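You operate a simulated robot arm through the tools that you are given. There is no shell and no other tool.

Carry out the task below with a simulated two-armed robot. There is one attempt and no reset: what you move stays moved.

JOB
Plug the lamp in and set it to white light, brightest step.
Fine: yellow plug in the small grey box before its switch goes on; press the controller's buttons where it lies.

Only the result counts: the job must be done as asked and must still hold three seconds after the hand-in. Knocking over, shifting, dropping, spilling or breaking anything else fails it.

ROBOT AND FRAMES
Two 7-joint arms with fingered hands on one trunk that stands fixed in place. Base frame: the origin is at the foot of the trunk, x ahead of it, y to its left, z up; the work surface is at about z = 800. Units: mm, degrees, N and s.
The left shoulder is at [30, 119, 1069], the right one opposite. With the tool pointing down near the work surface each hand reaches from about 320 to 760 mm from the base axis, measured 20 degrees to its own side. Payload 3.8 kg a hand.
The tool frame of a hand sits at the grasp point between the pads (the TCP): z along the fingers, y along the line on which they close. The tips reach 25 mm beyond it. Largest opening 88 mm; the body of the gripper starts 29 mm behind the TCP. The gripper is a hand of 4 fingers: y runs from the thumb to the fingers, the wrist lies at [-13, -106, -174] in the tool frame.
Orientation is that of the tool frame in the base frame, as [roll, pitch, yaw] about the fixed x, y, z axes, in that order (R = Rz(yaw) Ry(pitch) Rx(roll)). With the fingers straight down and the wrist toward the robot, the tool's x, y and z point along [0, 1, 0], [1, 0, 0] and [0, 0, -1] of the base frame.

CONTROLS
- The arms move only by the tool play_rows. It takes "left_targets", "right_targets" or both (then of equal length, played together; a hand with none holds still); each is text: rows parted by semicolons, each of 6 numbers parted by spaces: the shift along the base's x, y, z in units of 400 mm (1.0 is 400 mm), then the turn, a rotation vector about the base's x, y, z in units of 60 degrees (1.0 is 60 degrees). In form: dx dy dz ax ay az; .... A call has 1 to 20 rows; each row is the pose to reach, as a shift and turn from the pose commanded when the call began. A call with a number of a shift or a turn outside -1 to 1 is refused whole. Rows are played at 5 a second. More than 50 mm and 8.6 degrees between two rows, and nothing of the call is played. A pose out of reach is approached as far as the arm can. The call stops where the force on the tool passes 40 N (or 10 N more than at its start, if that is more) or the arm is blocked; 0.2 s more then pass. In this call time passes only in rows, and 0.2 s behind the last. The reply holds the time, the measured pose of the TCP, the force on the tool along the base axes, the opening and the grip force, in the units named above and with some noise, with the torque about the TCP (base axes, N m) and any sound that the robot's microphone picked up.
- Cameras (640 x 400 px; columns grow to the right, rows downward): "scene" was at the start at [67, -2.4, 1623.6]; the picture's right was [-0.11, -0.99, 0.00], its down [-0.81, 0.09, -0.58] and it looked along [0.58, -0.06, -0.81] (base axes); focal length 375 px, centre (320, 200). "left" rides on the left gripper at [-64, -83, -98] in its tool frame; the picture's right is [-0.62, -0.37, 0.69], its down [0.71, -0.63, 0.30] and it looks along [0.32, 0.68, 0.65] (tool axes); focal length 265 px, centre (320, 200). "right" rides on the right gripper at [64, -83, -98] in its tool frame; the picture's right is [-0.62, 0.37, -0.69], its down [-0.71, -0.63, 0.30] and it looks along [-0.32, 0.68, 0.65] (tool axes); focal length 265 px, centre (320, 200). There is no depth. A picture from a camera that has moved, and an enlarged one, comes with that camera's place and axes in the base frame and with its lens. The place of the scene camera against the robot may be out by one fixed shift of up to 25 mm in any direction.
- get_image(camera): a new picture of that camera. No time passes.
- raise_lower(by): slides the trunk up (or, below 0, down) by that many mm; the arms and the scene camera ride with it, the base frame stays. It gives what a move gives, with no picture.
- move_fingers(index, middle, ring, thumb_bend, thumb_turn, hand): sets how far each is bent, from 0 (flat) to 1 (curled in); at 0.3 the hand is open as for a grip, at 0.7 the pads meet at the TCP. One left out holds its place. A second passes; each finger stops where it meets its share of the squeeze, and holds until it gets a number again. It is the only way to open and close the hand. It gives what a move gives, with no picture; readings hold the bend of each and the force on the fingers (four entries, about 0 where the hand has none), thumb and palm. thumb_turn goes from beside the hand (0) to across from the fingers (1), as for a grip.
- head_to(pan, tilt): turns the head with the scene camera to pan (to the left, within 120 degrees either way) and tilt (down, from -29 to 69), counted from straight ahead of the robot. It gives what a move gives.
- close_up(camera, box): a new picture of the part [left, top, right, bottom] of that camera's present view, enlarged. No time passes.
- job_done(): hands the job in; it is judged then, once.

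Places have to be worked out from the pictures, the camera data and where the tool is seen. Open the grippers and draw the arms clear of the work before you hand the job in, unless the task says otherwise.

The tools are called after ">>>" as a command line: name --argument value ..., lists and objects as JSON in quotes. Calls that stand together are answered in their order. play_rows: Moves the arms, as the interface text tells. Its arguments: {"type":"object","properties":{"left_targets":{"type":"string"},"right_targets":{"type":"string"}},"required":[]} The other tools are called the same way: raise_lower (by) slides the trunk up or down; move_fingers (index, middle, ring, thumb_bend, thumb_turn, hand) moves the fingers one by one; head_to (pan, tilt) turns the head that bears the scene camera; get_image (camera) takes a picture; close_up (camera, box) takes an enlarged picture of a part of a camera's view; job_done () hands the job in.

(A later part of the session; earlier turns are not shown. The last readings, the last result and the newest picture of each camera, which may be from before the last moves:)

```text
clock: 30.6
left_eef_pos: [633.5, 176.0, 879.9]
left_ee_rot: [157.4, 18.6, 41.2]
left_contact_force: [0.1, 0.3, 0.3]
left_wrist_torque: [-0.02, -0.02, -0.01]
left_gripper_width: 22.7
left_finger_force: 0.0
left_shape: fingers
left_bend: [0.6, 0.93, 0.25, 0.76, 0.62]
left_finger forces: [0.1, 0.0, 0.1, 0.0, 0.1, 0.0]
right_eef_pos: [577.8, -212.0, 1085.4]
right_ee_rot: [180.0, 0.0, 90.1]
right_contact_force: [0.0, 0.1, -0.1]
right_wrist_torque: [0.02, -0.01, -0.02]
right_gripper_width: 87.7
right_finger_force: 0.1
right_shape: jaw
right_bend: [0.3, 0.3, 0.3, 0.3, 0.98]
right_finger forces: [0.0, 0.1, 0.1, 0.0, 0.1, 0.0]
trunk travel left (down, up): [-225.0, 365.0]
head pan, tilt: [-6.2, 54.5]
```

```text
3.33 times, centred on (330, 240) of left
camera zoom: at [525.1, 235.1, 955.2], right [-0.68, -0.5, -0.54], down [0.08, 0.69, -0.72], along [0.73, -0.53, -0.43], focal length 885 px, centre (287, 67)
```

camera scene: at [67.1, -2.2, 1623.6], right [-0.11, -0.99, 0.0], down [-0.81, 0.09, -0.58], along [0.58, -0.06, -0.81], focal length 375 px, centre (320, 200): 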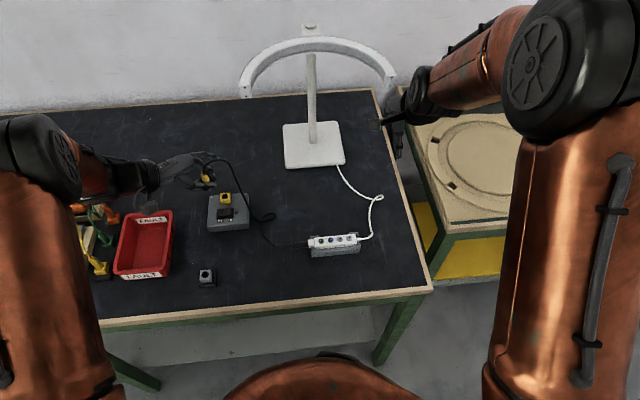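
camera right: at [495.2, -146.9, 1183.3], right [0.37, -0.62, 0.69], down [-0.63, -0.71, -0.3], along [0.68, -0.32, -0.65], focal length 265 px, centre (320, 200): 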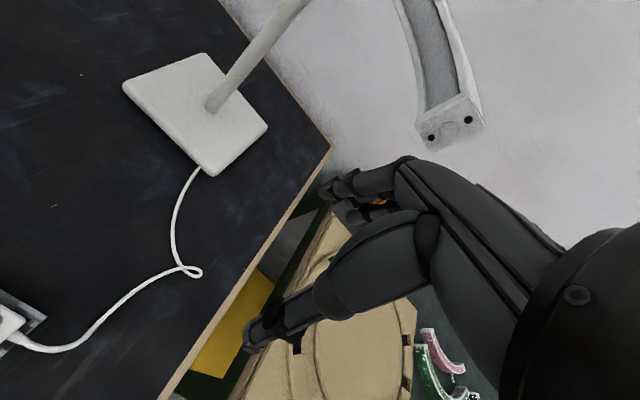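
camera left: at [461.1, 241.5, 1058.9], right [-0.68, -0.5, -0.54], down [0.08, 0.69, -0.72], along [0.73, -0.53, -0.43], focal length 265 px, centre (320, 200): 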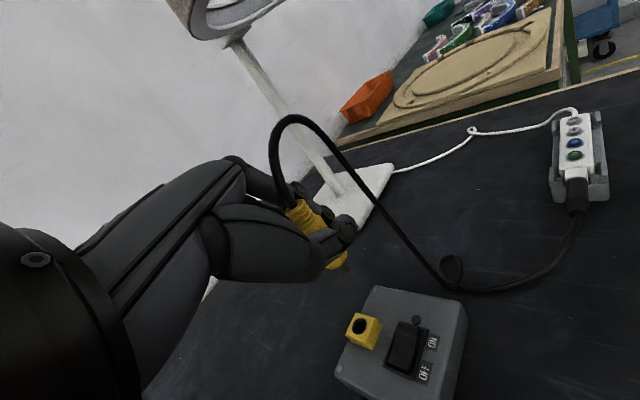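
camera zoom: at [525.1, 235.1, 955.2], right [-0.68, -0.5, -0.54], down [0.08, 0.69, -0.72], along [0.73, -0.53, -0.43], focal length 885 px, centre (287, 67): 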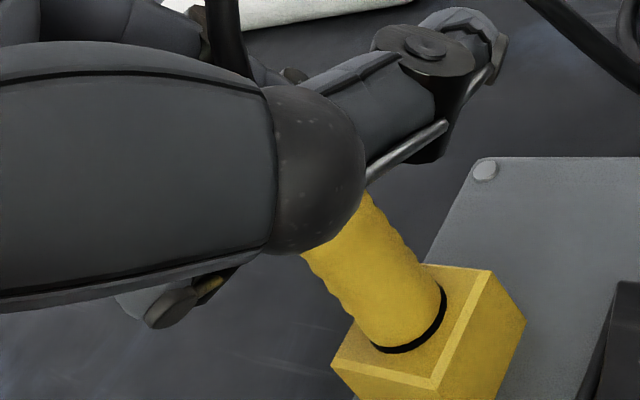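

The plug stayed put and the cable is not being lifted. I now open the thumb away from the plug and cable arch before going on.

>>> move_fingers --hand "left" --thumb_bend 0.5

>>> close_up --camera "scene" --box '[195, 155, 255, 205]'

>>> close_up --camera "left" --box '[240, 180, 420, 300]'

```text
clock: 31.6
left_eef_pos: [633.0, 176.0, 880.1]
left_ee_rot: [157.4, 18.6, 41.3]
left_contact_force: [0.2, -0.1, 0.1]
left_wrist_torque: [-0.01, 0.0, 0.01]
left_gripper_width: 46.3
left_finger_force: 0.0
left_shape: fingers
left_bend: [0.6, 0.93, 0.25, 0.5, 0.6]
left_finger forces: [0.1, 0.1, 0.1, 0.1, 0.0, 0.0]
right_eef_pos: [576.6, -211.9, 1085.8]
right_ee_rot: [180.0, 0.0, 90.0]
right_contact_force: [0.4, -0.3, 0.4]
right_wrist_torque: [0.0, -0.02, 0.02]
right_gripper_width: 87.5
right_finger_force: 0.0
right_shape: jaw
right_bend: [0.3, 0.3, 0.3, 0.3, 0.98]
right_finger forces: [0.0, 0.0, 0.1, 0.0, 0.0, 0.0]
trunk travel left (down, up): [-225.0, 365.0]
head pan, tilt: [-6.2, 54.5]
```

```text
8.00 times, centred on (225, 180) of scene
camera zoom: at [67.2, -2.4, 1623.6], right [-0.11, -0.99, 0.0], down [-0.81, 0.09, -0.58], along [0.58, -0.06, -0.81], focal length 3003 px, centre (1080, 360)
```

zoom: 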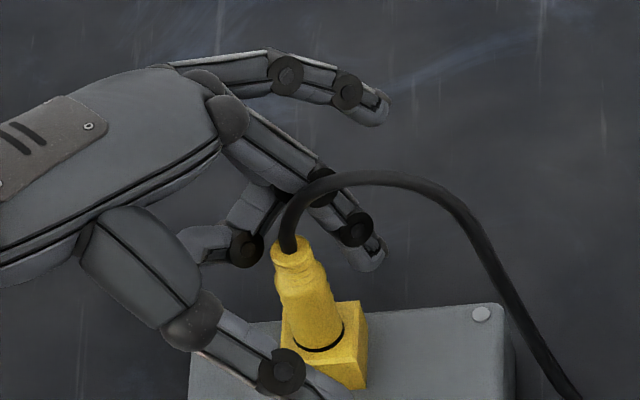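

```text
3.33 times, centred on (330, 240) of left
camera zoom: at [525.0, 235.0, 955.0], right [-0.68, -0.5, -0.54], down [0.08, 0.69, -0.72], along [0.73, -0.53, -0.43], focal length 885 px, centre (287, 67)
```

zoom: 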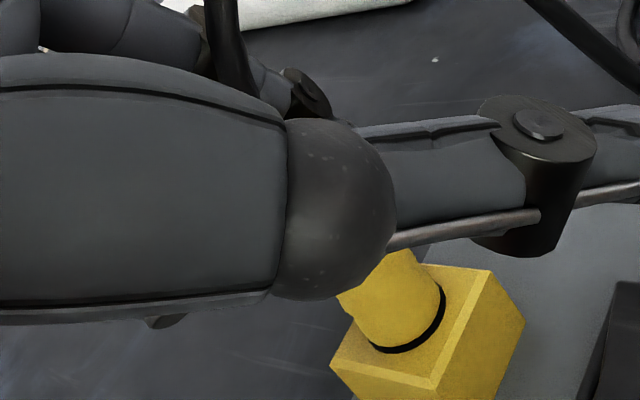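

The plug is clearly seated and standing. I swing the thumb back to 0.98, which takes it further left of the plug, before leaving sideways.

>>> move_fingers --hand "left" --thumb_turn 0.98 --thumb_bend 0.45

>>> close_up --camera "scene" --box '[195, 155, 255, 205]'

>>> close_up --camera "left" --box '[240, 180, 420, 300]'

```text
clock: 32.6
left_eef_pos: [632.7, 175.8, 880.5]
left_ee_rot: [157.5, 18.7, 41.3]
left_contact_force: [-0.4, 0.7, 0.4]
left_wrist_torque: [-0.04, 0.0, 0.0]
left_gripper_width: 35.6
left_finger_force: 0.1
left_shape: fingers
left_bend: [0.6, 0.93, 0.25, 0.45, 0.97]
left_finger forces: [0.0, 0.1, 0.1, 0.0, 0.0, 0.0]
right_eef_pos: [577.6, -212.3, 1085.7]
right_ee_rot: [-179.9, 0.0, 90.0]
right_contact_force: [0.2, 0.8, -0.2]
right_wrist_torque: [0.02, 0.01, -0.02]
right_gripper_width: 87.4
right_finger_force: 0.0
right_shape: jaw
right_bend: [0.3, 0.3, 0.3, 0.3, 0.98]
right_finger forces: [0.0, 0.0, 0.0, 0.0, 0.0, 0.0]
trunk travel left (down, up): [-225.0, 365.0]
head pan, tilt: [-6.2, 54.5]
```

```text
8.00 times, centred on (225, 180) of scene
camera zoom: at [67.2, -2.4, 1623.6], right [-0.11, -0.99, 0.0], down [-0.81, 0.09, -0.58], along [0.58, -0.06, -0.81], focal length 3003 px, centre (1080, 360)
```

zoom: 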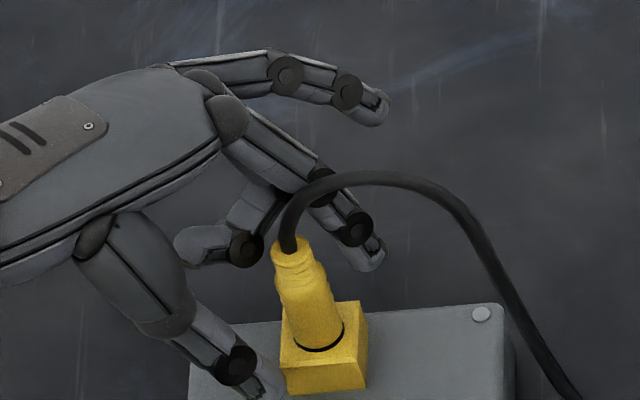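

```text
3.33 times, centred on (330, 240) of left
camera zoom: at [525.1, 235.0, 955.1], right [-0.68, -0.5, -0.54], down [0.08, 0.69, -0.72], along [0.73, -0.53, -0.43], focal length 885 px, centre (287, 67)
```

zoom: 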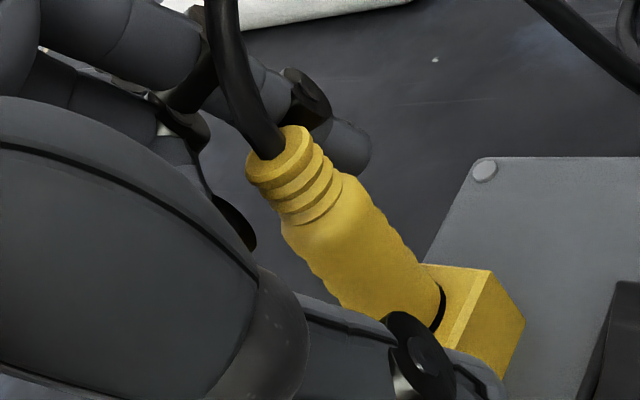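

The radial side is clear now. I move the hand away far-left and up in small steps (40 mm), leaving the plug behind.

>>> play_rows --left_targets "0.019 0.0165 0.01 0 0 0; 0.038 0.033 0.025 0 0 0; 0.057 0.05 0.04 0 0 0; 0.075 0.066 0.06 0 0 0; 0.075 0.066 0.06 0 0 0"

>>> close_up --camera "scene" --box '[180, 140, 260, 210]'

>>> get_image --camera "left"

```text
clock: 33.8
left_eef_pos: [659.8, 199.1, 905.1]
left_ee_rot: [157.4, 18.6, 41.2]
left_contact_force: [0.5, 0.1, -0.2]
left_wrist_torque: [0.0, 0.0, 0.02]
left_gripper_width: 35.8
left_finger_force: 0.1
left_shape: fingers
left_bend: [0.6, 0.93, 0.25, 0.45, 0.97]
left_finger forces: [0.1, 0.1, 0.0, 0.0, 0.0, 0.0]
left hand out of reach, approached as far as the arm can: row 4, 5
right_eef_pos: [576.7, -211.5, 1086.6]
right_ee_rot: [180.0, 0.1, 90.0]
right_contact_force: [-0.1, -1.2, 0.3]
right_wrist_torque: [0.01, -0.05, -0.01]
right_gripper_width: 87.7
right_finger_force: 0.0
right_shape: jaw
right_bend: [0.3, 0.3, 0.3, 0.3, 0.98]
right_finger forces: [0.0, 0.0, 0.1, 0.0, 0.1, 0.0]
trunk travel left (down, up): [-225.0, 365.0]
head pan, tilt: [-6.2, 54.5]
```

```text
5.71 times, centred on (220, 175) of scene
camera zoom: at [67.3, -2.3, 1623.6], right [-0.11, -0.99, 0.0], down [-0.81, 0.09, -0.58], along [0.58, -0.06, -0.81], focal length 2145 px, centre (891, 343)
```

zoom: 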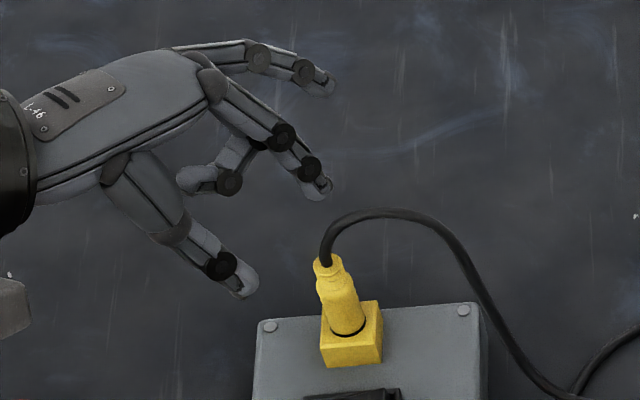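

```text
taken
camera left: at [551.2, 258.5, 980.5], right [-0.68, -0.5, -0.54], down [0.08, 0.69, -0.72], along [0.73, -0.53, -0.43], focal length 265 px, centre (320, 200)
```

left: 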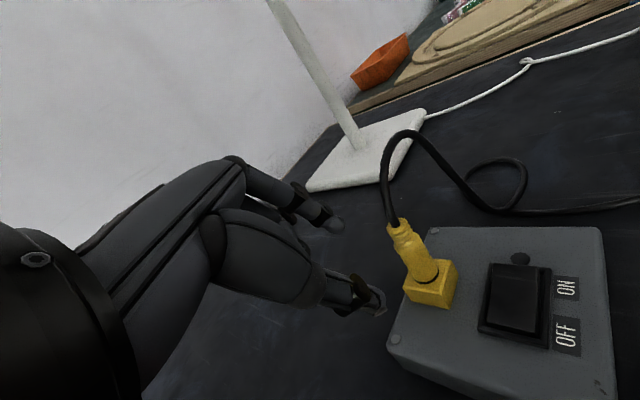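

The hand is clear and the plug stands in the socket. I look close up at how well it is seated.

>>> close_up --camera "left" --box '[370, 210, 490, 320]'

>>> close_up --camera "scene" --box '[215, 180, 240, 205]'

```text
3.64 times, centred on (430, 265) of left
camera zoom: at [551.2, 258.5, 980.5], right [-0.68, -0.5, -0.54], down [0.08, 0.69, -0.72], along [0.73, -0.53, -0.43], focal length 965 px, centre (-80, -36)
```

zoom: 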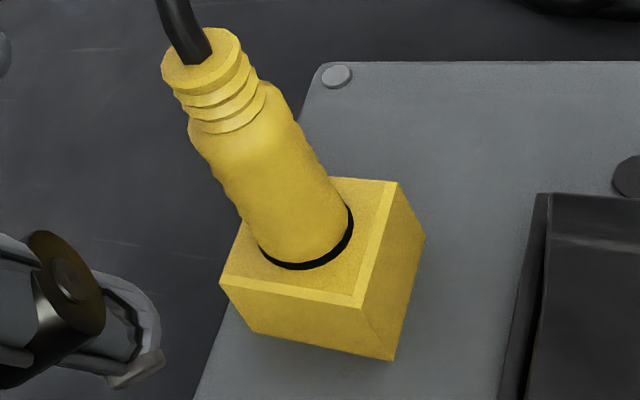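

```text
16.00 times, centred on (228, 192) of scene
camera zoom: at [67.3, -2.3, 1623.6], right [-0.11, -0.99, 0.0], down [-0.81, 0.09, -0.58], along [0.58, -0.06, -0.81], focal length 6007 px, centre (1800, 320)
```

zoom: 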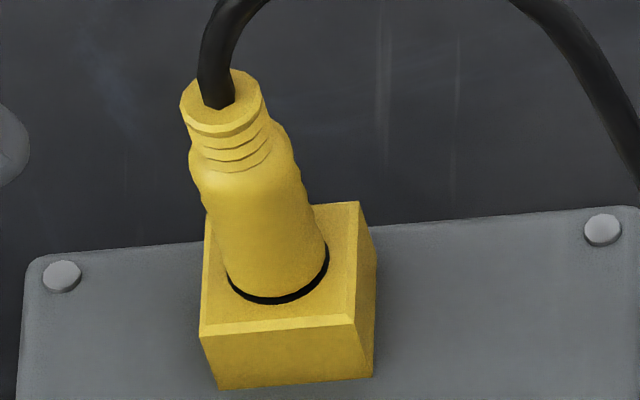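

The plug's top sits at z ≈ 886, 42 mm over the socket face, just as it sat in the park block, so it is fully in. I now draw the left arm up and back to its own side.

>>> play_rows --left_targets "0 0.01 0.07 0 0 0; 0 0.03 0.14 0 0 0; -0.02 0.06 0.22 0 0 0; -0.08 0.09 0.30 0 0 0; -0.16 0.12 0.34 0 0 0; -0.25 0.15 0.36 0 0 0; -0.34 0.17 0.36 0 0 0; -0.42 0.18 0.36 0 0 0; -0.50 0.18 0.36 0 0 0; -0.50 0.18 0.36 0 0 0"

>>> get_image --camera "scene"

>>> get_image --camera "left"

```text
clock: 36.0
left_eef_pos: [457.6, 270.4, 1048.2]
left_ee_rot: [157.4, 18.7, 41.2]
left_contact_force: [-0.2, 0.1, -1.3]
left_wrist_torque: [0.02, -0.01, -0.01]
left_gripper_width: 35.7
left_finger_force: 0.1
left_shape: fingers
left_bend: [0.6, 0.93, 0.25, 0.45, 0.97]
left_finger forces: [0.0, 0.0, 0.1, 0.0, 0.1, 0.0]
right_eef_pos: [577.3, -212.3, 1084.8]
right_ee_rot: [179.9, 0.0, 89.9]
right_contact_force: [-0.1, 0.0, 0.3]
right_wrist_torque: [-0.02, -0.01, -0.02]
right_gripper_width: 87.7
right_finger_force: 0.1
right_shape: jaw
right_bend: [0.3, 0.3, 0.3, 0.3, 0.98]
right_finger forces: [0.0, 0.0, 0.0, 0.0, 0.0, 0.1]
trunk travel left (down, up): [-225.0, 365.0]
head pan, tilt: [-6.2, 54.5]
```

```text
taken
camera scene: at [67.9, -2.5, 1623.5], right [-0.11, -0.99, 0.0], down [-0.81, 0.09, -0.58], along [0.58, -0.06, -0.81], focal length 375 px, centre (320, 200)
```

scene: 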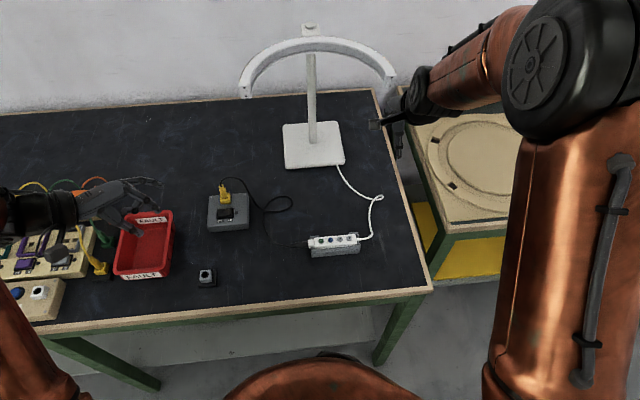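

```text
taken
camera left: at [349.8, 329.9, 1123.3], right [-0.68, -0.5, -0.54], down [0.08, 0.69, -0.72], along [0.73, -0.53, -0.43], focal length 265 px, centre (320, 200)
```

left: 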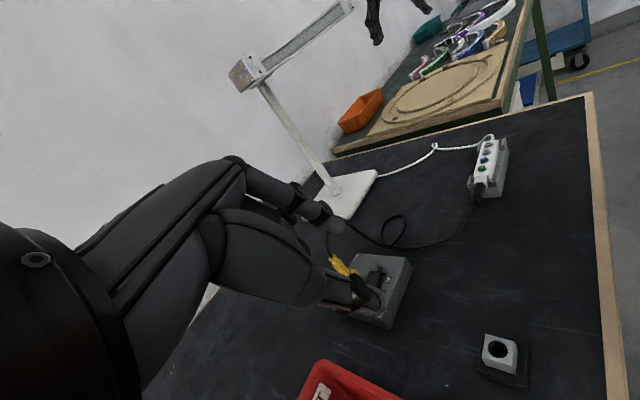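

The left arm is clear. For pressing I want a straight right index with the other fingers curled, so I form that with the right hand (in free air) and move the left arm a bit further out meanwhile.

>>> move_fingers --hand "right" --index 0.0 --middle 1.0 --ring 1.0

>>> play_rows --left_targets "0 0.03 0.03 0.08 0.005 0; -0.02 0.06 0.06 0.16 0.01 0; -0.04 0.1 0.08 0.24 0.016 0; -0.06 0.14 0.1 0.32 0.021 0; -0.08 0.18 0.1 0.40 0.027 0; -0.1 0.2 0.1 0.482 0.032 0; -0.1 0.2 0.1 0.482 0.032 0"

>>> get_image --camera "right"

>>> close_up --camera "scene" --box '[340, 20, 540, 180]'

```text
clock: 37.0
left_eef_pos: [457.8, 272.3, 1049.4]
left_ee_rot: [157.4, 18.7, 41.2]
left_contact_force: [0.7, -0.9, -0.4]
left_wrist_torque: [0.03, 0.01, 0.0]
left_gripper_width: 35.7
left_finger_force: 0.0
left_shape: fingers
left_bend: [0.6, 0.93, 0.25, 0.45, 0.97]
left_finger forces: [0.1, 0.0, 0.0, 0.1, 0.0, 0.0]
right_eef_pos: [577.3, -211.3, 1085.7]
right_ee_rot: [-180.0, 0.0, 89.9]
right_contact_force: [-0.4, 0.5, 0.6]
right_wrist_torque: [0.02, 0.01, 0.06]
right_gripper_width: 117.7
right_finger_force: 0.0
right_shape: fingers
right_bend: [0.0, 1.0, 1.0, 0.3, 0.98]
right_finger forces: [0.0, 0.1, 0.0, 0.0, 0.0, 0.0]
trunk travel left (down, up): [-225.0, 365.0]
head pan, tilt: [-6.2, 54.5]
```

```text
clock: 38.6
left_eef_pos: [419.6, 350.3, 1090.3]
left_ee_rot: [-179.9, 0.0, 45.0]
left_contact_force: [-0.2, 0.2, 0.8]
left_wrist_torque: [-0.03, 0.02, -0.02]
left_gripper_width: 35.6
left_finger_force: 0.0
left_shape: fingers
left_bend: [0.6, 0.93, 0.25, 0.45, 0.97]
left_finger forces: [0.1, 0.0, 0.0, 0.1, 0.0, 0.0]
right_eef_pos: [577.2, -212.3, 1085.3]
right_ee_rot: [180.0, 0.0, 90.0]
right_contact_force: [0.6, -0.4, -0.5]
right_wrist_torque: [0.01, -0.02, 0.04]
right_gripper_width: 118.0
right_finger_force: 0.0
right_shape: fingers
right_bend: [0.0, 1.0, 1.0, 0.3, 0.98]
right_finger forces: [0.0, 0.0, 0.0, 0.1, 0.0, 0.0]
trunk travel left (down, up): [-225.0, 365.0]
head pan, tilt: [-6.2, 54.5]
```

```text
taken
camera right: at [495.4, -146.6, 1183.2], right [0.37, -0.62, 0.69], down [-0.63, -0.71, -0.3], along [0.68, -0.32, -0.65], focal length 265 px, centre (320, 200)
```

right: 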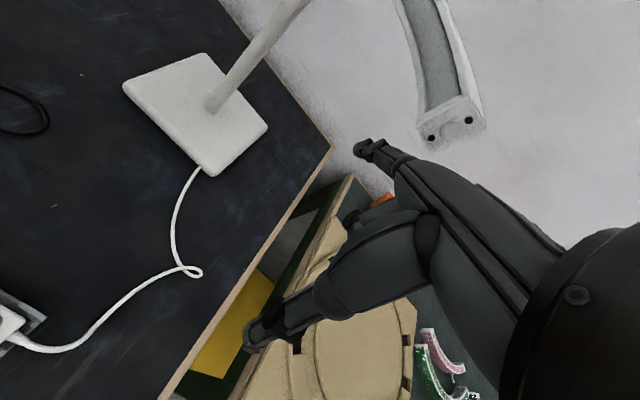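

```text
2.50 times, centred on (440, 100) of scene
camera zoom: at [67.5, -2.0, 1623.6], right [-0.11, -0.99, 0.0], down [-0.81, 0.09, -0.58], along [0.58, -0.06, -0.81], focal length 938 px, centre (20, 450)
```

zoom: 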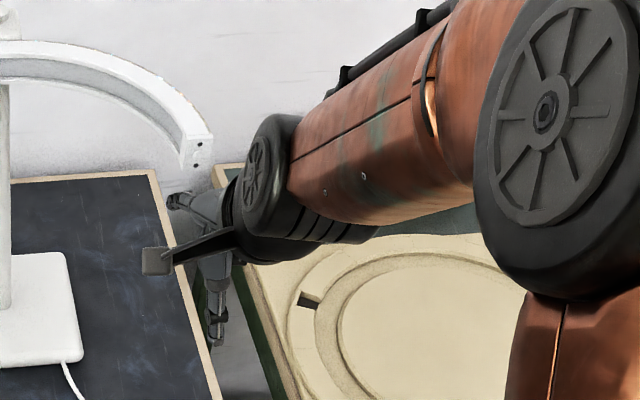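

>>> close_up --camera "right" --box '[230, 110, 470, 360]'

>>> close_up --camera "right" --box '[330, 120, 430, 200]'

```text
1.60 times, centred on (350, 235) of right
camera zoom: at [495.4, -146.6, 1183.2], right [0.37, -0.62, 0.69], down [-0.63, -0.71, -0.3], along [0.68, -0.32, -0.65], focal length 425 px, centre (272, 144)
```

zoom: 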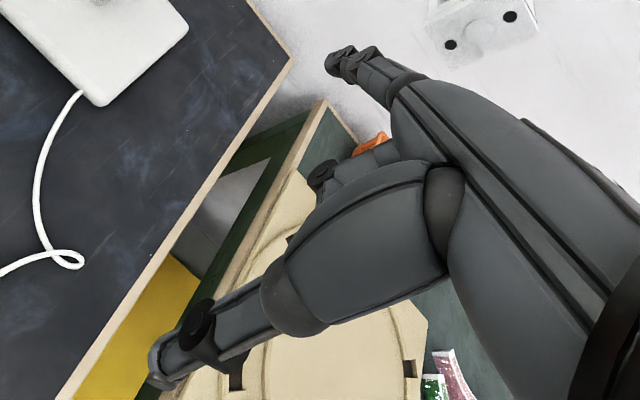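

```text
5.00 times, centred on (380, 160) of right
camera zoom: at [495.4, -146.6, 1183.2], right [0.37, -0.62, 0.69], down [-0.63, -0.71, -0.3], along [0.68, -0.32, -0.65], focal length 1327 px, centre (20, 400)
```

zoom: 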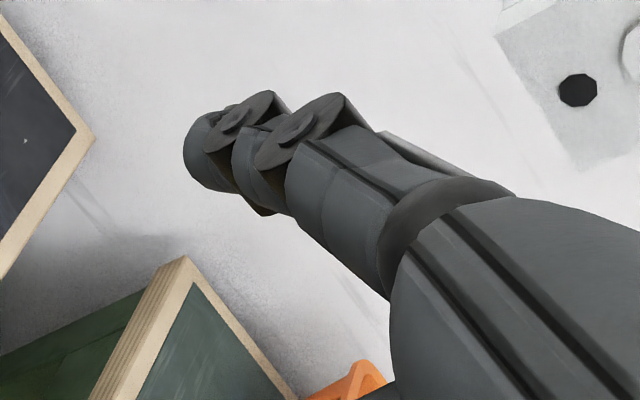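

The flat index points about 47 degrees out from the tool axis (tip near tool [12, 79, 0]). I first draw the right hand back from under the lamp's arch, then turn it 37 degrees about y so the finger points nearly straight down, above the controller region.

>>> play_rows --right_targets "-0.08 0 0 0 0 0; -0.17 0.02 0 0 0 0; -0.25 0.05 0 0 0.12 0; -0.3 0.09 0 0 0.24 0; -0.33 0.13 0 0 0.36 0; -0.35 0.17 0 0 0.48 0; -0.36 0.21 -0.02 0 0.617 0; -0.36 0.25 -0.05 0 0.617 0; -0.36 0.25 -0.05 0 0.617 0"

>>> get_image --camera "right"

>>> get_image --camera "scene"

```text
clock: 40.6
left_eef_pos: [419.0, 349.3, 1091.3]
left_ee_rot: [180.0, 0.1, 45.0]
left_contact_force: [-0.6, 0.3, 0.2]
left_wrist_torque: [0.03, 0.0, -0.04]
left_gripper_width: 35.7
left_finger_force: 0.1
left_shape: fingers
left_bend: [0.6, 0.93, 0.25, 0.45, 0.97]
left_finger forces: [0.0, 0.1, 0.0, 0.1, 0.1, 0.0]
right_eef_pos: [433.7, -111.6, 1065.6]
right_ee_rot: [-142.9, 0.1, 90.0]
right_contact_force: [0.6, 0.3, -0.6]
right_wrist_torque: [-0.05, -0.01, -0.02]
right_gripper_width: 118.0
right_finger_force: 0.1
right_shape: fingers
right_bend: [0.0, 1.0, 1.0, 0.3, 0.98]
right_finger forces: [0.0, 0.1, 0.1, 0.0, 0.0, 0.0]
trunk travel left (down, up): [-225.0, 365.0]
head pan, tilt: [-6.2, 54.5]
```

```text
taken
camera right: at [427.1, -47.0, 1193.7], right [0.71, -0.62, 0.33], down [-0.69, -0.71, 0.14], along [0.15, -0.32, -0.93], focal length 265 px, centre (320, 200)
```

right: 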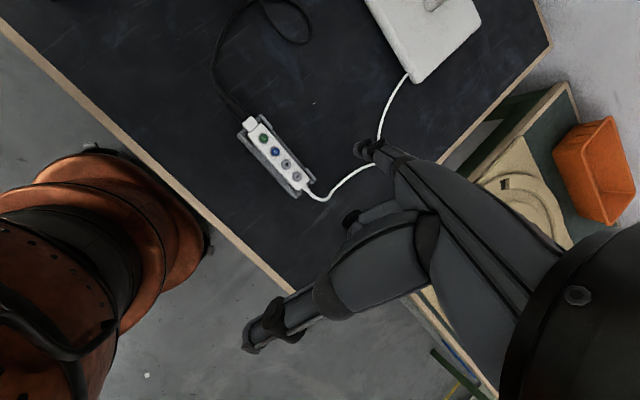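

```text
taken
camera scene: at [67.2, -2.6, 1623.6], right [-0.11, -0.99, 0.0], down [-0.81, 0.09, -0.58], along [0.58, -0.06, -0.81], focal length 375 px, centre (320, 200)
```

scene: 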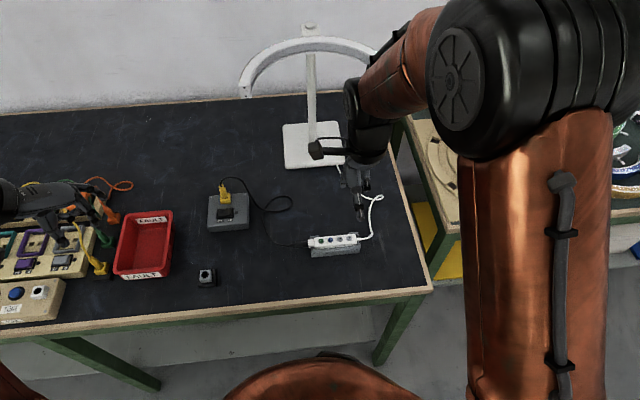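

The right camera now looks nearly straight down past the pointing finger. I zoom in on the controller and on the fingertip to fix their places.

>>> close_up --camera "right" --box '[230, 105, 330, 205]'

>>> close_up --camera "right" --box '[330, 120, 410, 190]'

>>> close_up --camera "scene" --box '[300, 150, 400, 270]'

>>> close_up --camera "scene" --box '[200, 170, 260, 240]'

```text
4.00 times, centred on (280, 155) of right
camera zoom: at [427.1, -47.0, 1193.7], right [0.71, -0.62, 0.33], down [-0.69, -0.71, 0.14], along [0.15, -0.32, -0.93], focal length 1062 px, centre (480, 380)
```

zoom: 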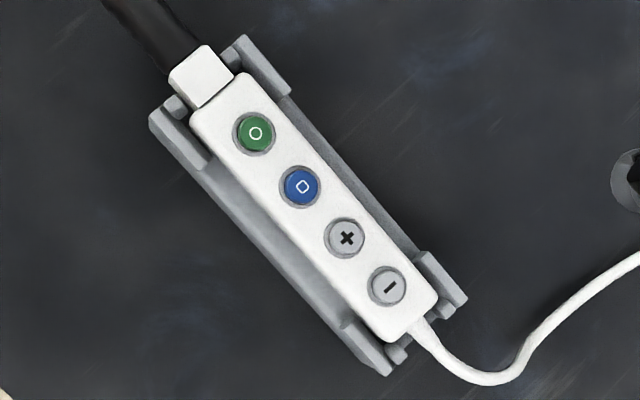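

```text
5.71 times, centred on (370, 155) of right
camera zoom: at [427.1, -47.0, 1193.7], right [0.71, -0.62, 0.33], down [-0.69, -0.71, 0.14], along [0.15, -0.32, -0.93], focal length 1517 px, centre (34, 457)
```

zoom: 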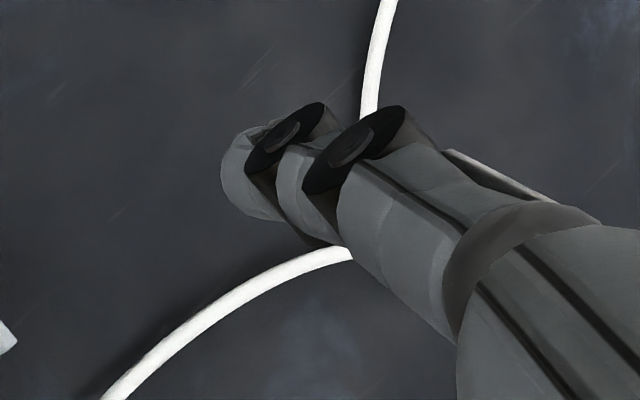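

```text
3.33 times, centred on (350, 210) of scene
camera zoom: at [67.2, -2.6, 1623.6], right [-0.11, -0.99, 0.0], down [-0.81, 0.09, -0.58], along [0.58, -0.06, -0.81], focal length 1251 px, centre (220, 167)
```

zoom: 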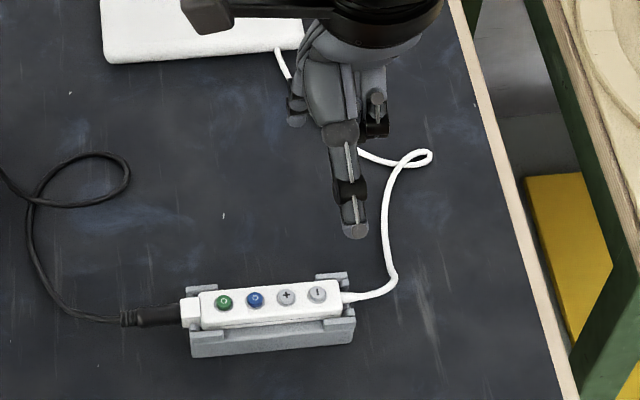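

```text
5.71 times, centred on (230, 205) of scene
camera zoom: at [67.2, -2.6, 1623.6], right [-0.11, -0.99, 0.0], down [-0.81, 0.09, -0.58], along [0.58, -0.06, -0.81], focal length 2145 px, centre (834, 171)
```

zoom: 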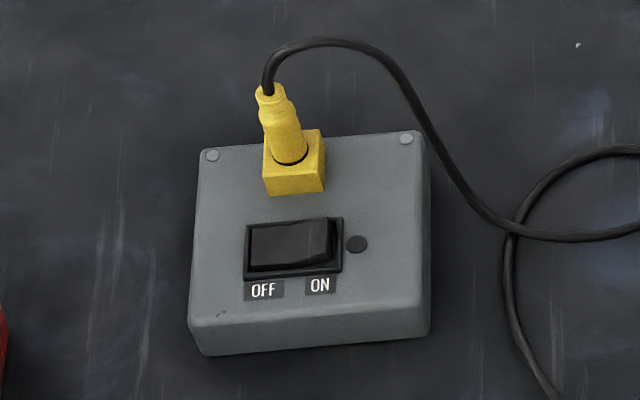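

>>> close_up --camera "scene" --box '[330, 175, 360, 200]'

```text
16.00 times, centred on (345, 188) of scene
camera zoom: at [67.2, -2.6, 1623.6], right [-0.11, -0.99, 0.0], down [-0.81, 0.09, -0.58], along [0.58, -0.06, -0.81], focal length 6007 px, centre (-80, 400)
```

zoom: 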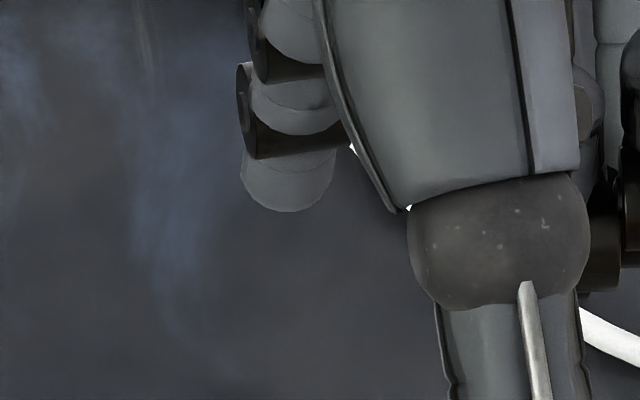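

The tip's place is now calibrated: its centre is at TCP + (66, 11, -47). I carry the right hand over to hover above the rocker's ON end at about (583, 157).

>>> play_rows --right_targets "0.03 0.09 0 0 0 0; 0.06 0.18 0 0 0 0; 0.09 0.28 0 0 0 0; 0.12 0.38 0 0 0 0; 0.15 0.48 0 0 0 0; 0.18 0.57 0 0 0 0; 0.208 0.645 0 0 0 0; 0.208 0.645 -0.09 0 0 0; 0.208 0.645 -0.18 0 0 0; 0.208 0.645 -0.26 0 0 0; 0.208 0.645 -0.26 0 0 0"

>>> get_image --camera "right"

>>> get_image --camera "scene"

```text
clock: 43.0
left_eef_pos: [419.2, 350.0, 1090.9]
left_ee_rot: [180.0, 0.2, 45.0]
left_contact_force: [0.2, -0.4, 0.2]
left_wrist_torque: [0.04, -0.01, -0.01]
left_gripper_width: 35.6
left_finger_force: 0.0
left_shape: fingers
left_bend: [0.6, 0.93, 0.25, 0.45, 0.97]
left_finger forces: [0.1, 0.1, 0.0, 0.1, 0.1, 0.0]
right_eef_pos: [518.7, 144.3, 962.3]
right_ee_rot: [-143.0, -0.1, 89.9]
right_contact_force: [0.4, 0.5, 0.1]
right_wrist_torque: [-0.03, 0.01, -0.01]
right_gripper_width: 118.0
right_finger_force: 0.0
right_shape: fingers
right_bend: [0.0, 1.0, 1.0, 0.3, 0.98]
right_finger forces: [0.1, 0.0, 0.0, 0.0, 0.0, 0.0]
trunk travel left (down, up): [-225.0, 365.0]
head pan, tilt: [-6.2, 54.5]
```

```text
taken
camera right: at [513.2, 209.8, 1089.0], right [0.71, -0.62, 0.33], down [-0.69, -0.71, 0.14], along [0.15, -0.32, -0.93], focal length 265 px, centre (320, 200)
```

right: 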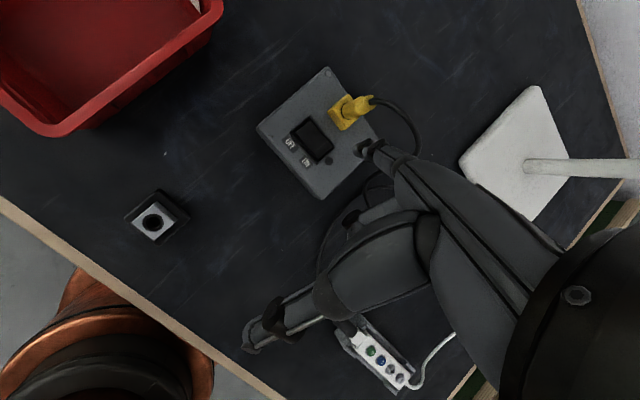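

```text
taken
camera scene: at [66.8, -2.2, 1623.6], right [-0.11, -0.99, 0.0], down [-0.81, 0.09, -0.58], along [0.58, -0.06, -0.81], focal length 375 px, centre (320, 200)
```

scene: 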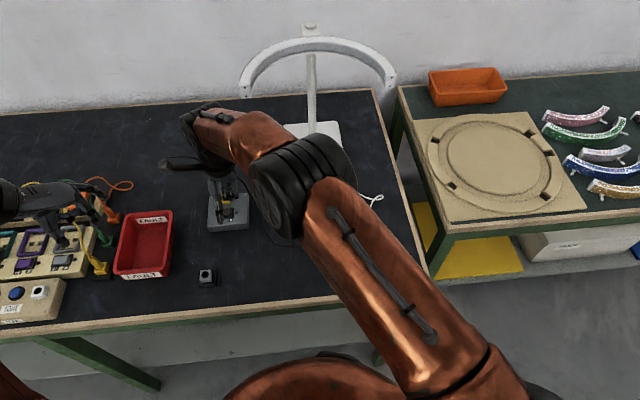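

The right camera sees rocker, plug and fingertip together. I zoom in to measure the rocker's ON end against the fingertip.

>>> close_up --camera "right" --box '[270, 90, 410, 190]'

>>> close_up --camera "scene" --box '[190, 150, 270, 240]'

```text
4.00 times, centred on (340, 140) of right
camera zoom: at [513.2, 209.8, 1089.0], right [0.71, -0.62, 0.33], down [-0.69, -0.71, 0.14], along [0.15, -0.32, -0.93], focal length 1062 px, centre (240, 440)
```

zoom: 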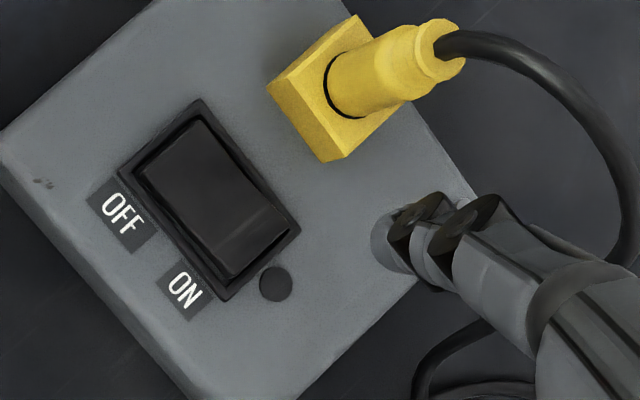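

```text
4.44 times, centred on (230, 195) of scene
camera zoom: at [66.8, -2.2, 1623.6], right [-0.11, -0.99, 0.0], down [-0.81, 0.09, -0.58], along [0.58, -0.06, -0.81], focal length 1668 px, centre (720, 222)
```

zoom: 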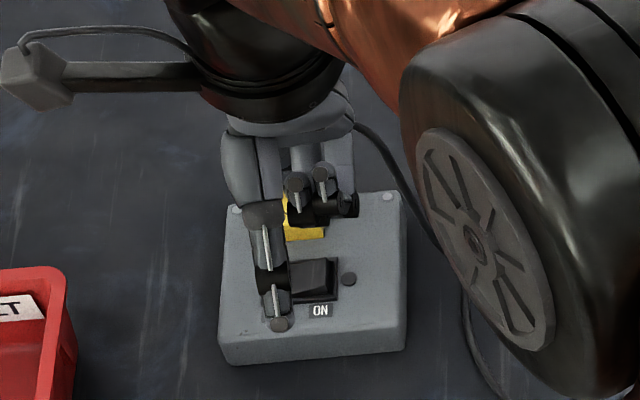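

Measured from the same camera, the fingertip centre is at (586, 156) and the rocker's ON half around (586, 155–160). I shift y by +2 and lower to just above the rocker.

>>> play_rows --right_targets "0 0.005 -0.04 0 0 0; 0 0.005 -0.08 0 0 0; 0 0.005 -0.115 0 0 0; 0 0.005 -0.14 0 0 0; 0 0.005 -0.14 0 0 0"

>>> close_up --camera "right" --box '[270, 90, 430, 190]'

>>> close_up --camera "scene" --box '[190, 150, 270, 240]'

```text
clock: 44.2
left_eef_pos: [418.0, 350.3, 1090.4]
left_ee_rot: [180.0, 0.1, 45.1]
left_contact_force: [0.5, 0.3, 0.0]
left_wrist_torque: [0.05, -0.02, -0.01]
left_gripper_width: 35.7
left_finger_force: 0.1
left_shape: fingers
left_bend: [0.6, 0.93, 0.25, 0.45, 0.97]
left_finger forces: [0.1, 0.1, 0.0, 0.0, 0.0, 0.0]
right_eef_pos: [517.0, 148.2, 905.2]
right_ee_rot: [-142.9, 0.0, 89.9]
right_contact_force: [0.0, 0.8, 0.0]
right_wrist_torque: [-0.01, 0.01, 0.0]
right_gripper_width: 118.0
right_finger_force: 0.1
right_shape: fingers
right_bend: [0.0, 1.0, 1.0, 0.3, 0.98]
right_finger forces: [0.1, 0.1, 0.1, 0.0, 0.1, 0.0]
trunk travel left (down, up): [-225.0, 365.0]
head pan, tilt: [-6.2, 54.5]
```

```text
4.00 times, centred on (350, 140) of right
camera zoom: at [510.6, 212.2, 1034.2], right [0.71, -0.62, 0.33], down [-0.69, -0.71, 0.14], along [0.15, -0.32, -0.93], focal length 1062 px, centre (200, 440)
```

zoom: 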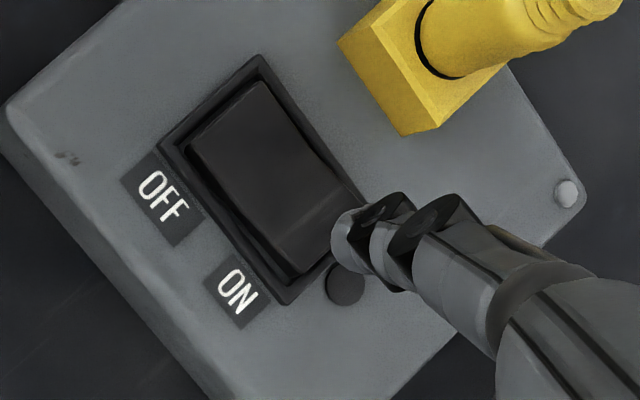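

```text
4.44 times, centred on (230, 195) of scene
camera zoom: at [67.1, -2.2, 1623.6], right [-0.11, -0.99, 0.0], down [-0.81, 0.09, -0.58], along [0.58, -0.06, -0.81], focal length 1668 px, centre (720, 222)
```

zoom: 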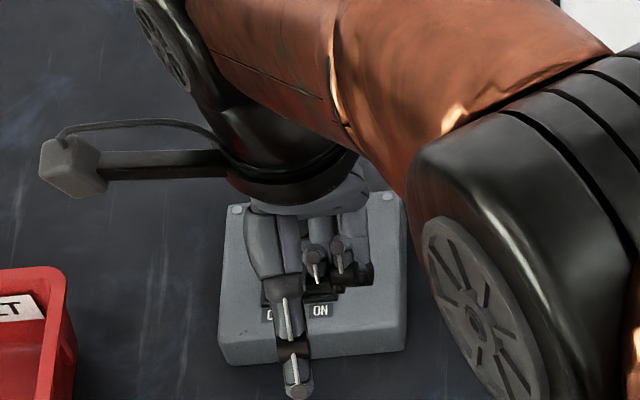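

The tip is about 10 mm above the ON end and lined up with it. I press down in small steps (16 mm in all) and watch the force and sounds.

>>> play_rows --right_targets "0 0 -0.01 0 0 0; 0 0 -0.018 0 0 0; 0 0 -0.025 0 0 0; 0 0 -0.0325 0 0 0; 0 0 -0.04 0 0 0; 0 0 -0.04 0 0 0"

>>> close_up --camera "right" --box '[270, 90, 430, 190]'

```text
clock: 45.6
left_eef_pos: [418.8, 350.5, 1091.3]
left_ee_rot: [180.0, 0.1, 44.9]
left_contact_force: [0.4, 0.1, -0.2]
left_wrist_torque: [0.01, 0.04, 0.03]
left_gripper_width: 35.5
left_finger_force: 0.0
left_shape: fingers
left_bend: [0.6, 0.93, 0.25, 0.45, 0.97]
left_finger forces: [0.0, 0.0, 0.0, 0.1, 0.1, 0.1]
right_eef_pos: [517.0, 148.3, 889.2]
right_ee_rot: [-143.0, 0.1, 90.0]
right_contact_force: [0.4, -0.6, 0.5]
right_wrist_torque: [0.02, -0.06, -0.01]
right_gripper_width: 118.2
right_finger_force: 0.4
right_shape: fingers
right_bend: [0.0, 1.0, 1.0, 0.3, 0.98]
right_finger forces: [0.5, 0.1, 0.0, 0.0, 0.1, 0.0]
trunk travel left (down, up): [-225.0, 365.0]
head pan, tilt: [-6.2, 54.5]
```

```text
4.00 times, centred on (350, 140) of right
camera zoom: at [510.7, 213.5, 1017.9], right [0.71, -0.62, 0.33], down [-0.69, -0.71, 0.14], along [0.15, -0.32, -0.93], focal length 1062 px, centre (200, 440)
```

zoom: 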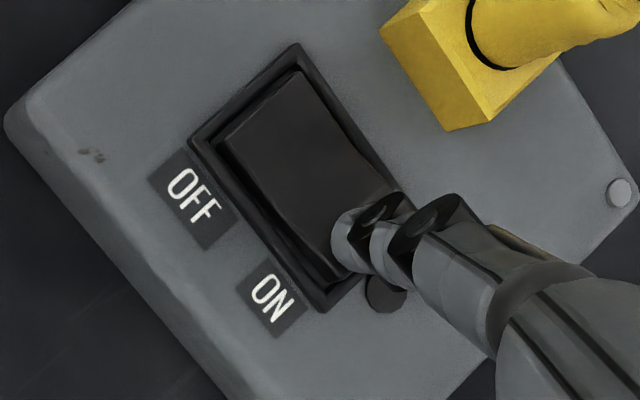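

The fingertip just touches the rocker's ON end (0.5 N). I press further in fine steps, up to 8 mm.

>>> play_rows --right_targets "0 0 -0.004 0 0 0; 0 0 -0.008 0 0 0; 0 0 -0.012 0 0 0; 0 0 -0.016 0 0 0; 0 0 -0.02 0 0 0; 0 0 -0.02 0 0 0"

>>> close_up --camera "right" --box '[270, 90, 430, 190]'

```text
clock: 47.0
left_eef_pos: [415.3, 350.1, 1093.9]
left_ee_rot: [179.9, 0.0, 45.0]
left_contact_force: [0.1, 0.7, 0.3]
left_wrist_torque: [-0.01, 0.0, 0.0]
left_gripper_width: 35.8
left_finger_force: 0.1
left_shape: fingers
left_bend: [0.6, 0.93, 0.25, 0.45, 0.97]
left_finger forces: [0.1, 0.1, 0.0, 0.0, 0.1, 0.0]
right_eef_pos: [515.1, 149.9, 885.7]
right_ee_rot: [-143.4, -0.1, 90.0]
right_contact_force: [-8.1, -1.8, 28.5]
right_wrist_torque: [0.29, -1.67, -0.05]
right_gripper_width: 119.4
right_finger_force: 13.9
right_shape: fingers
right_bend: [0.0, 1.0, 1.0, 0.3, 0.98]
right_finger forces: [28.2, 0.0, 0.0, 0.1, 0.1, 0.1]
trunk travel left (down, up): [-225.0, 365.0]
head pan, tilt: [-6.2, 54.5]
heard: click
```

```text
4.00 times, centred on (350, 140) of right
camera zoom: at [507.9, 213.6, 1013.2], right [0.71, -0.62, 0.33], down [-0.69, -0.71, 0.13], along [0.16, -0.32, -0.93], focal length 1062 px, centre (200, 440)
```

zoom: 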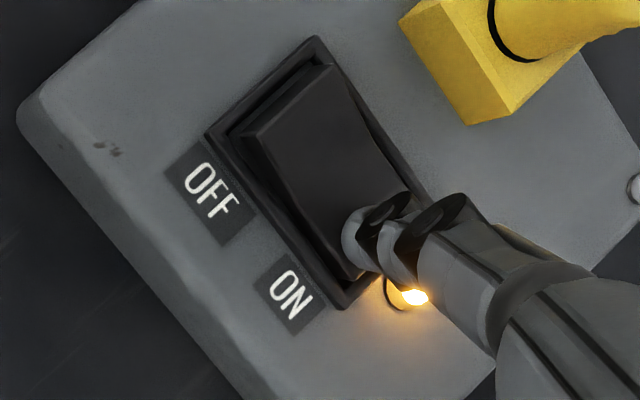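

A click was heard and the indicator beside the rocker lights up amber: it is ON. I back off straight up and then look at everything.

>>> play_rows --right_targets "0 0 0.02 0 0 0; 0 0 0.06 0 0 0; 0 0 0.13 0 0 0; 0 0 0.22 0 0 0; 0 0 0.32 0 0 0; 0 0 0.42 0 0 0; 0 0 0.42 0 0 0"

>>> get_image --camera "right"

>>> get_image --camera "scene"

```text
clock: 48.6
left_eef_pos: [417.9, 350.9, 1091.5]
left_ee_rot: [179.9, 0.1, 45.0]
left_contact_force: [0.3, 0.3, -0.5]
left_wrist_torque: [0.03, -0.02, 0.0]
left_gripper_width: 35.8
left_finger_force: 0.0
left_shape: fingers
left_bend: [0.6, 0.93, 0.25, 0.45, 0.97]
left_finger forces: [0.0, 0.0, 0.1, 0.1, 0.1, 0.0]
right_eef_pos: [515.0, 148.6, 1049.1]
right_ee_rot: [-143.0, 0.0, 90.0]
right_contact_force: [-0.6, 0.4, 0.2]
right_wrist_torque: [0.02, 0.03, -0.05]
right_gripper_width: 118.3
right_finger_force: 0.0
right_shape: fingers
right_bend: [0.0, 1.0, 1.0, 0.3, 0.98]
right_finger forces: [0.1, 0.0, 0.0, 0.0, 0.1, 0.0]
trunk travel left (down, up): [-225.0, 365.0]
head pan, tilt: [-6.2, 54.5]
```

```text
taken
camera right: at [509.9, 212.8, 1178.3], right [0.71, -0.62, 0.33], down [-0.69, -0.71, 0.14], along [0.15, -0.33, -0.93], focal length 265 px, centre (320, 200)
```

right: 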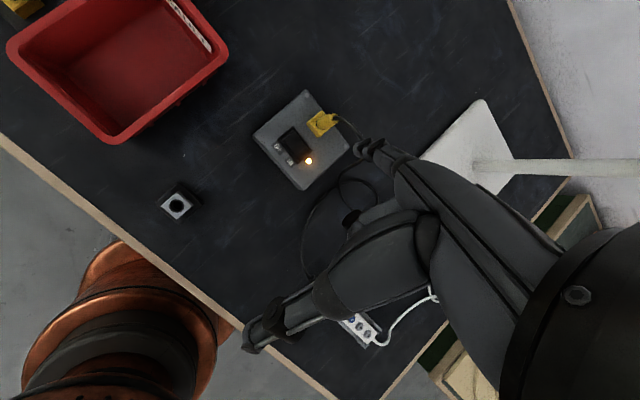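

```text
taken
camera scene: at [67.4, -2.0, 1623.6], right [-0.11, -0.99, 0.0], down [-0.81, 0.09, -0.58], along [0.58, -0.06, -0.81], focal length 375 px, centre (320, 200)
```

scene: 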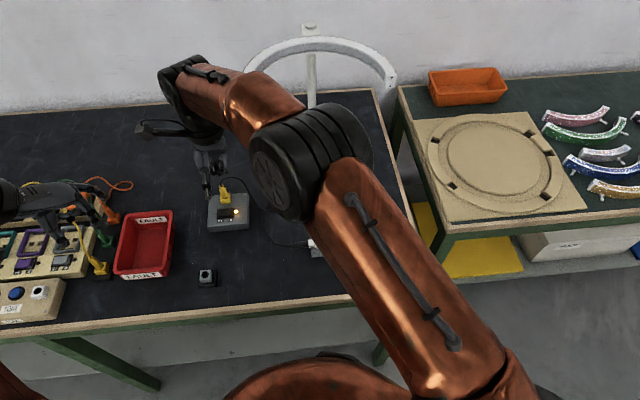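

The indicator stays lit and the plug stands. I move the right hand over to hover above the controller's green button near (480, -56).

>>> play_rows --right_targets "-0.03 -0.08 0 0 0 0; -0.07 -0.17 0 0 0 0; -0.11 -0.26 0 0 0 0; -0.15 -0.35 0 0 0 0; -0.19 -0.43 0 0 0 0; -0.23 -0.50 0 0 0 0; -0.252 -0.538 0 0 0 0; -0.252 -0.538 -0.08 0 0 0; -0.252 -0.538 -0.16 0 0 0; -0.252 -0.538 -0.16 0 0 0"

>>> close_up --camera "right" --box '[250, 80, 410, 200]'

>>> get_image --camera "scene"

```text
clock: 50.8
left_eef_pos: [418.4, 349.8, 1090.4]
left_ee_rot: [-180.0, 0.0, 45.0]
left_contact_force: [-0.2, -0.8, 0.5]
left_wrist_torque: [0.02, -0.02, -0.03]
left_gripper_width: 35.4
left_finger_force: 0.0
left_shape: fingers
left_bend: [0.6, 0.93, 0.25, 0.45, 0.97]
left_finger forces: [0.1, 0.1, 0.1, 0.1, 0.0, 0.1]
right_eef_pos: [414.9, -65.5, 985.3]
right_ee_rot: [-143.0, 0.0, 90.0]
right_contact_force: [-0.3, -0.2, 0.2]
right_wrist_torque: [0.01, 0.0, -0.01]
right_gripper_width: 118.2
right_finger_force: 0.1
right_shape: fingers
right_bend: [0.0, 1.0, 1.0, 0.3, 0.98]
right_finger forces: [0.1, 0.0, 0.1, 0.0, 0.0, 0.0]
trunk travel left (down, up): [-225.0, 365.0]
head pan, tilt: [-6.2, 54.5]
```

```text
3.33 times, centred on (330, 140) of right
camera zoom: at [409.5, -2.1, 1113.4], right [0.71, -0.62, 0.33], down [-0.69, -0.71, 0.14], along [0.15, -0.32, -0.93], focal length 885 px, centre (287, 400)
```

zoom: 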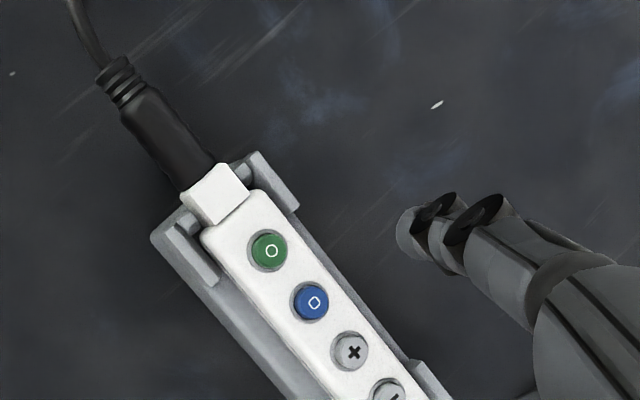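

```text
taken
camera scene: at [66.7, -2.3, 1623.6], right [-0.11, -0.99, 0.0], down [-0.81, 0.09, -0.58], along [0.58, -0.06, -0.81], focal length 375 px, centre (320, 200)
```

scene: 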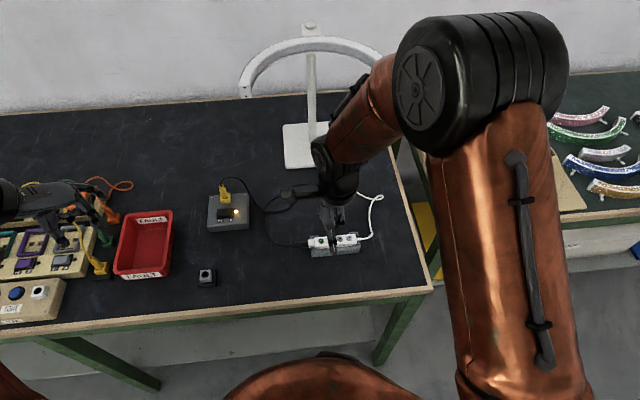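

The fingertip centre (482, -56) is over the green button (481, -56.5). I lower 80 mm to just above it and check again.

>>> play_rows --right_targets "-0.003 0 -0.07 0 0 0; -0.003 0 -0.14 0 0 0; -0.003 0 -0.185 0 0 0; -0.003 0 -0.2 0 0 0; -0.003 0 -0.2 0 0 0"

>>> close_up --camera "right" --box '[270, 90, 430, 190]'

>>> close_up --camera "scene" --box '[280, 180, 390, 270]'

```text
clock: 52.0
left_eef_pos: [418.2, 351.6, 1091.7]
left_ee_rot: [-179.9, 0.0, 45.0]
left_contact_force: [-0.2, 0.5, 0.0]
left_wrist_torque: [-0.01, 0.04, 0.0]
left_gripper_width: 35.5
left_finger_force: 0.0
left_shape: fingers
left_bend: [0.6, 0.93, 0.25, 0.45, 0.97]
left_finger forces: [0.1, 0.0, 0.0, 0.1, 0.0, 0.0]
right_eef_pos: [414.2, -68.0, 905.0]
right_ee_rot: [-143.0, -0.1, 89.9]
right_contact_force: [0.3, -0.5, -0.3]
right_wrist_torque: [0.03, 0.02, 0.05]
right_gripper_width: 118.4
right_finger_force: 0.0
right_shape: fingers
right_bend: [0.0, 1.0, 1.0, 0.3, 0.98]
right_finger forces: [0.1, 0.0, 0.0, 0.0, 0.1, 0.0]
trunk travel left (down, up): [-225.0, 365.0]
head pan, tilt: [-6.2, 54.5]
```

```text
4.00 times, centred on (350, 140) of right
camera zoom: at [408.2, -2.1, 1033.4], right [0.71, -0.62, 0.33], down [-0.69, -0.71, 0.14], along [0.15, -0.32, -0.93], focal length 1062 px, centre (200, 440)
```

zoom: 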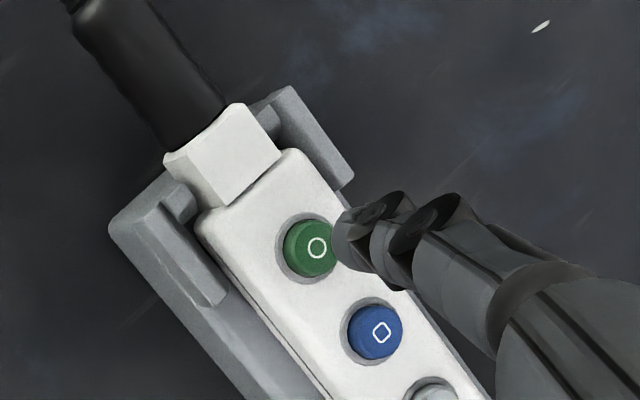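

```text
4.44 times, centred on (335, 225) of scene
camera zoom: at [67.1, -2.3, 1623.6], right [-0.11, -0.99, 0.0], down [-0.81, 0.09, -0.58], along [0.58, -0.06, -0.81], focal length 1668 px, centre (253, 89)
```

zoom: 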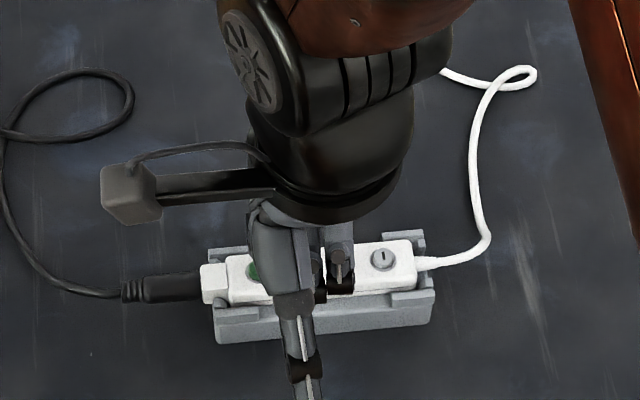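

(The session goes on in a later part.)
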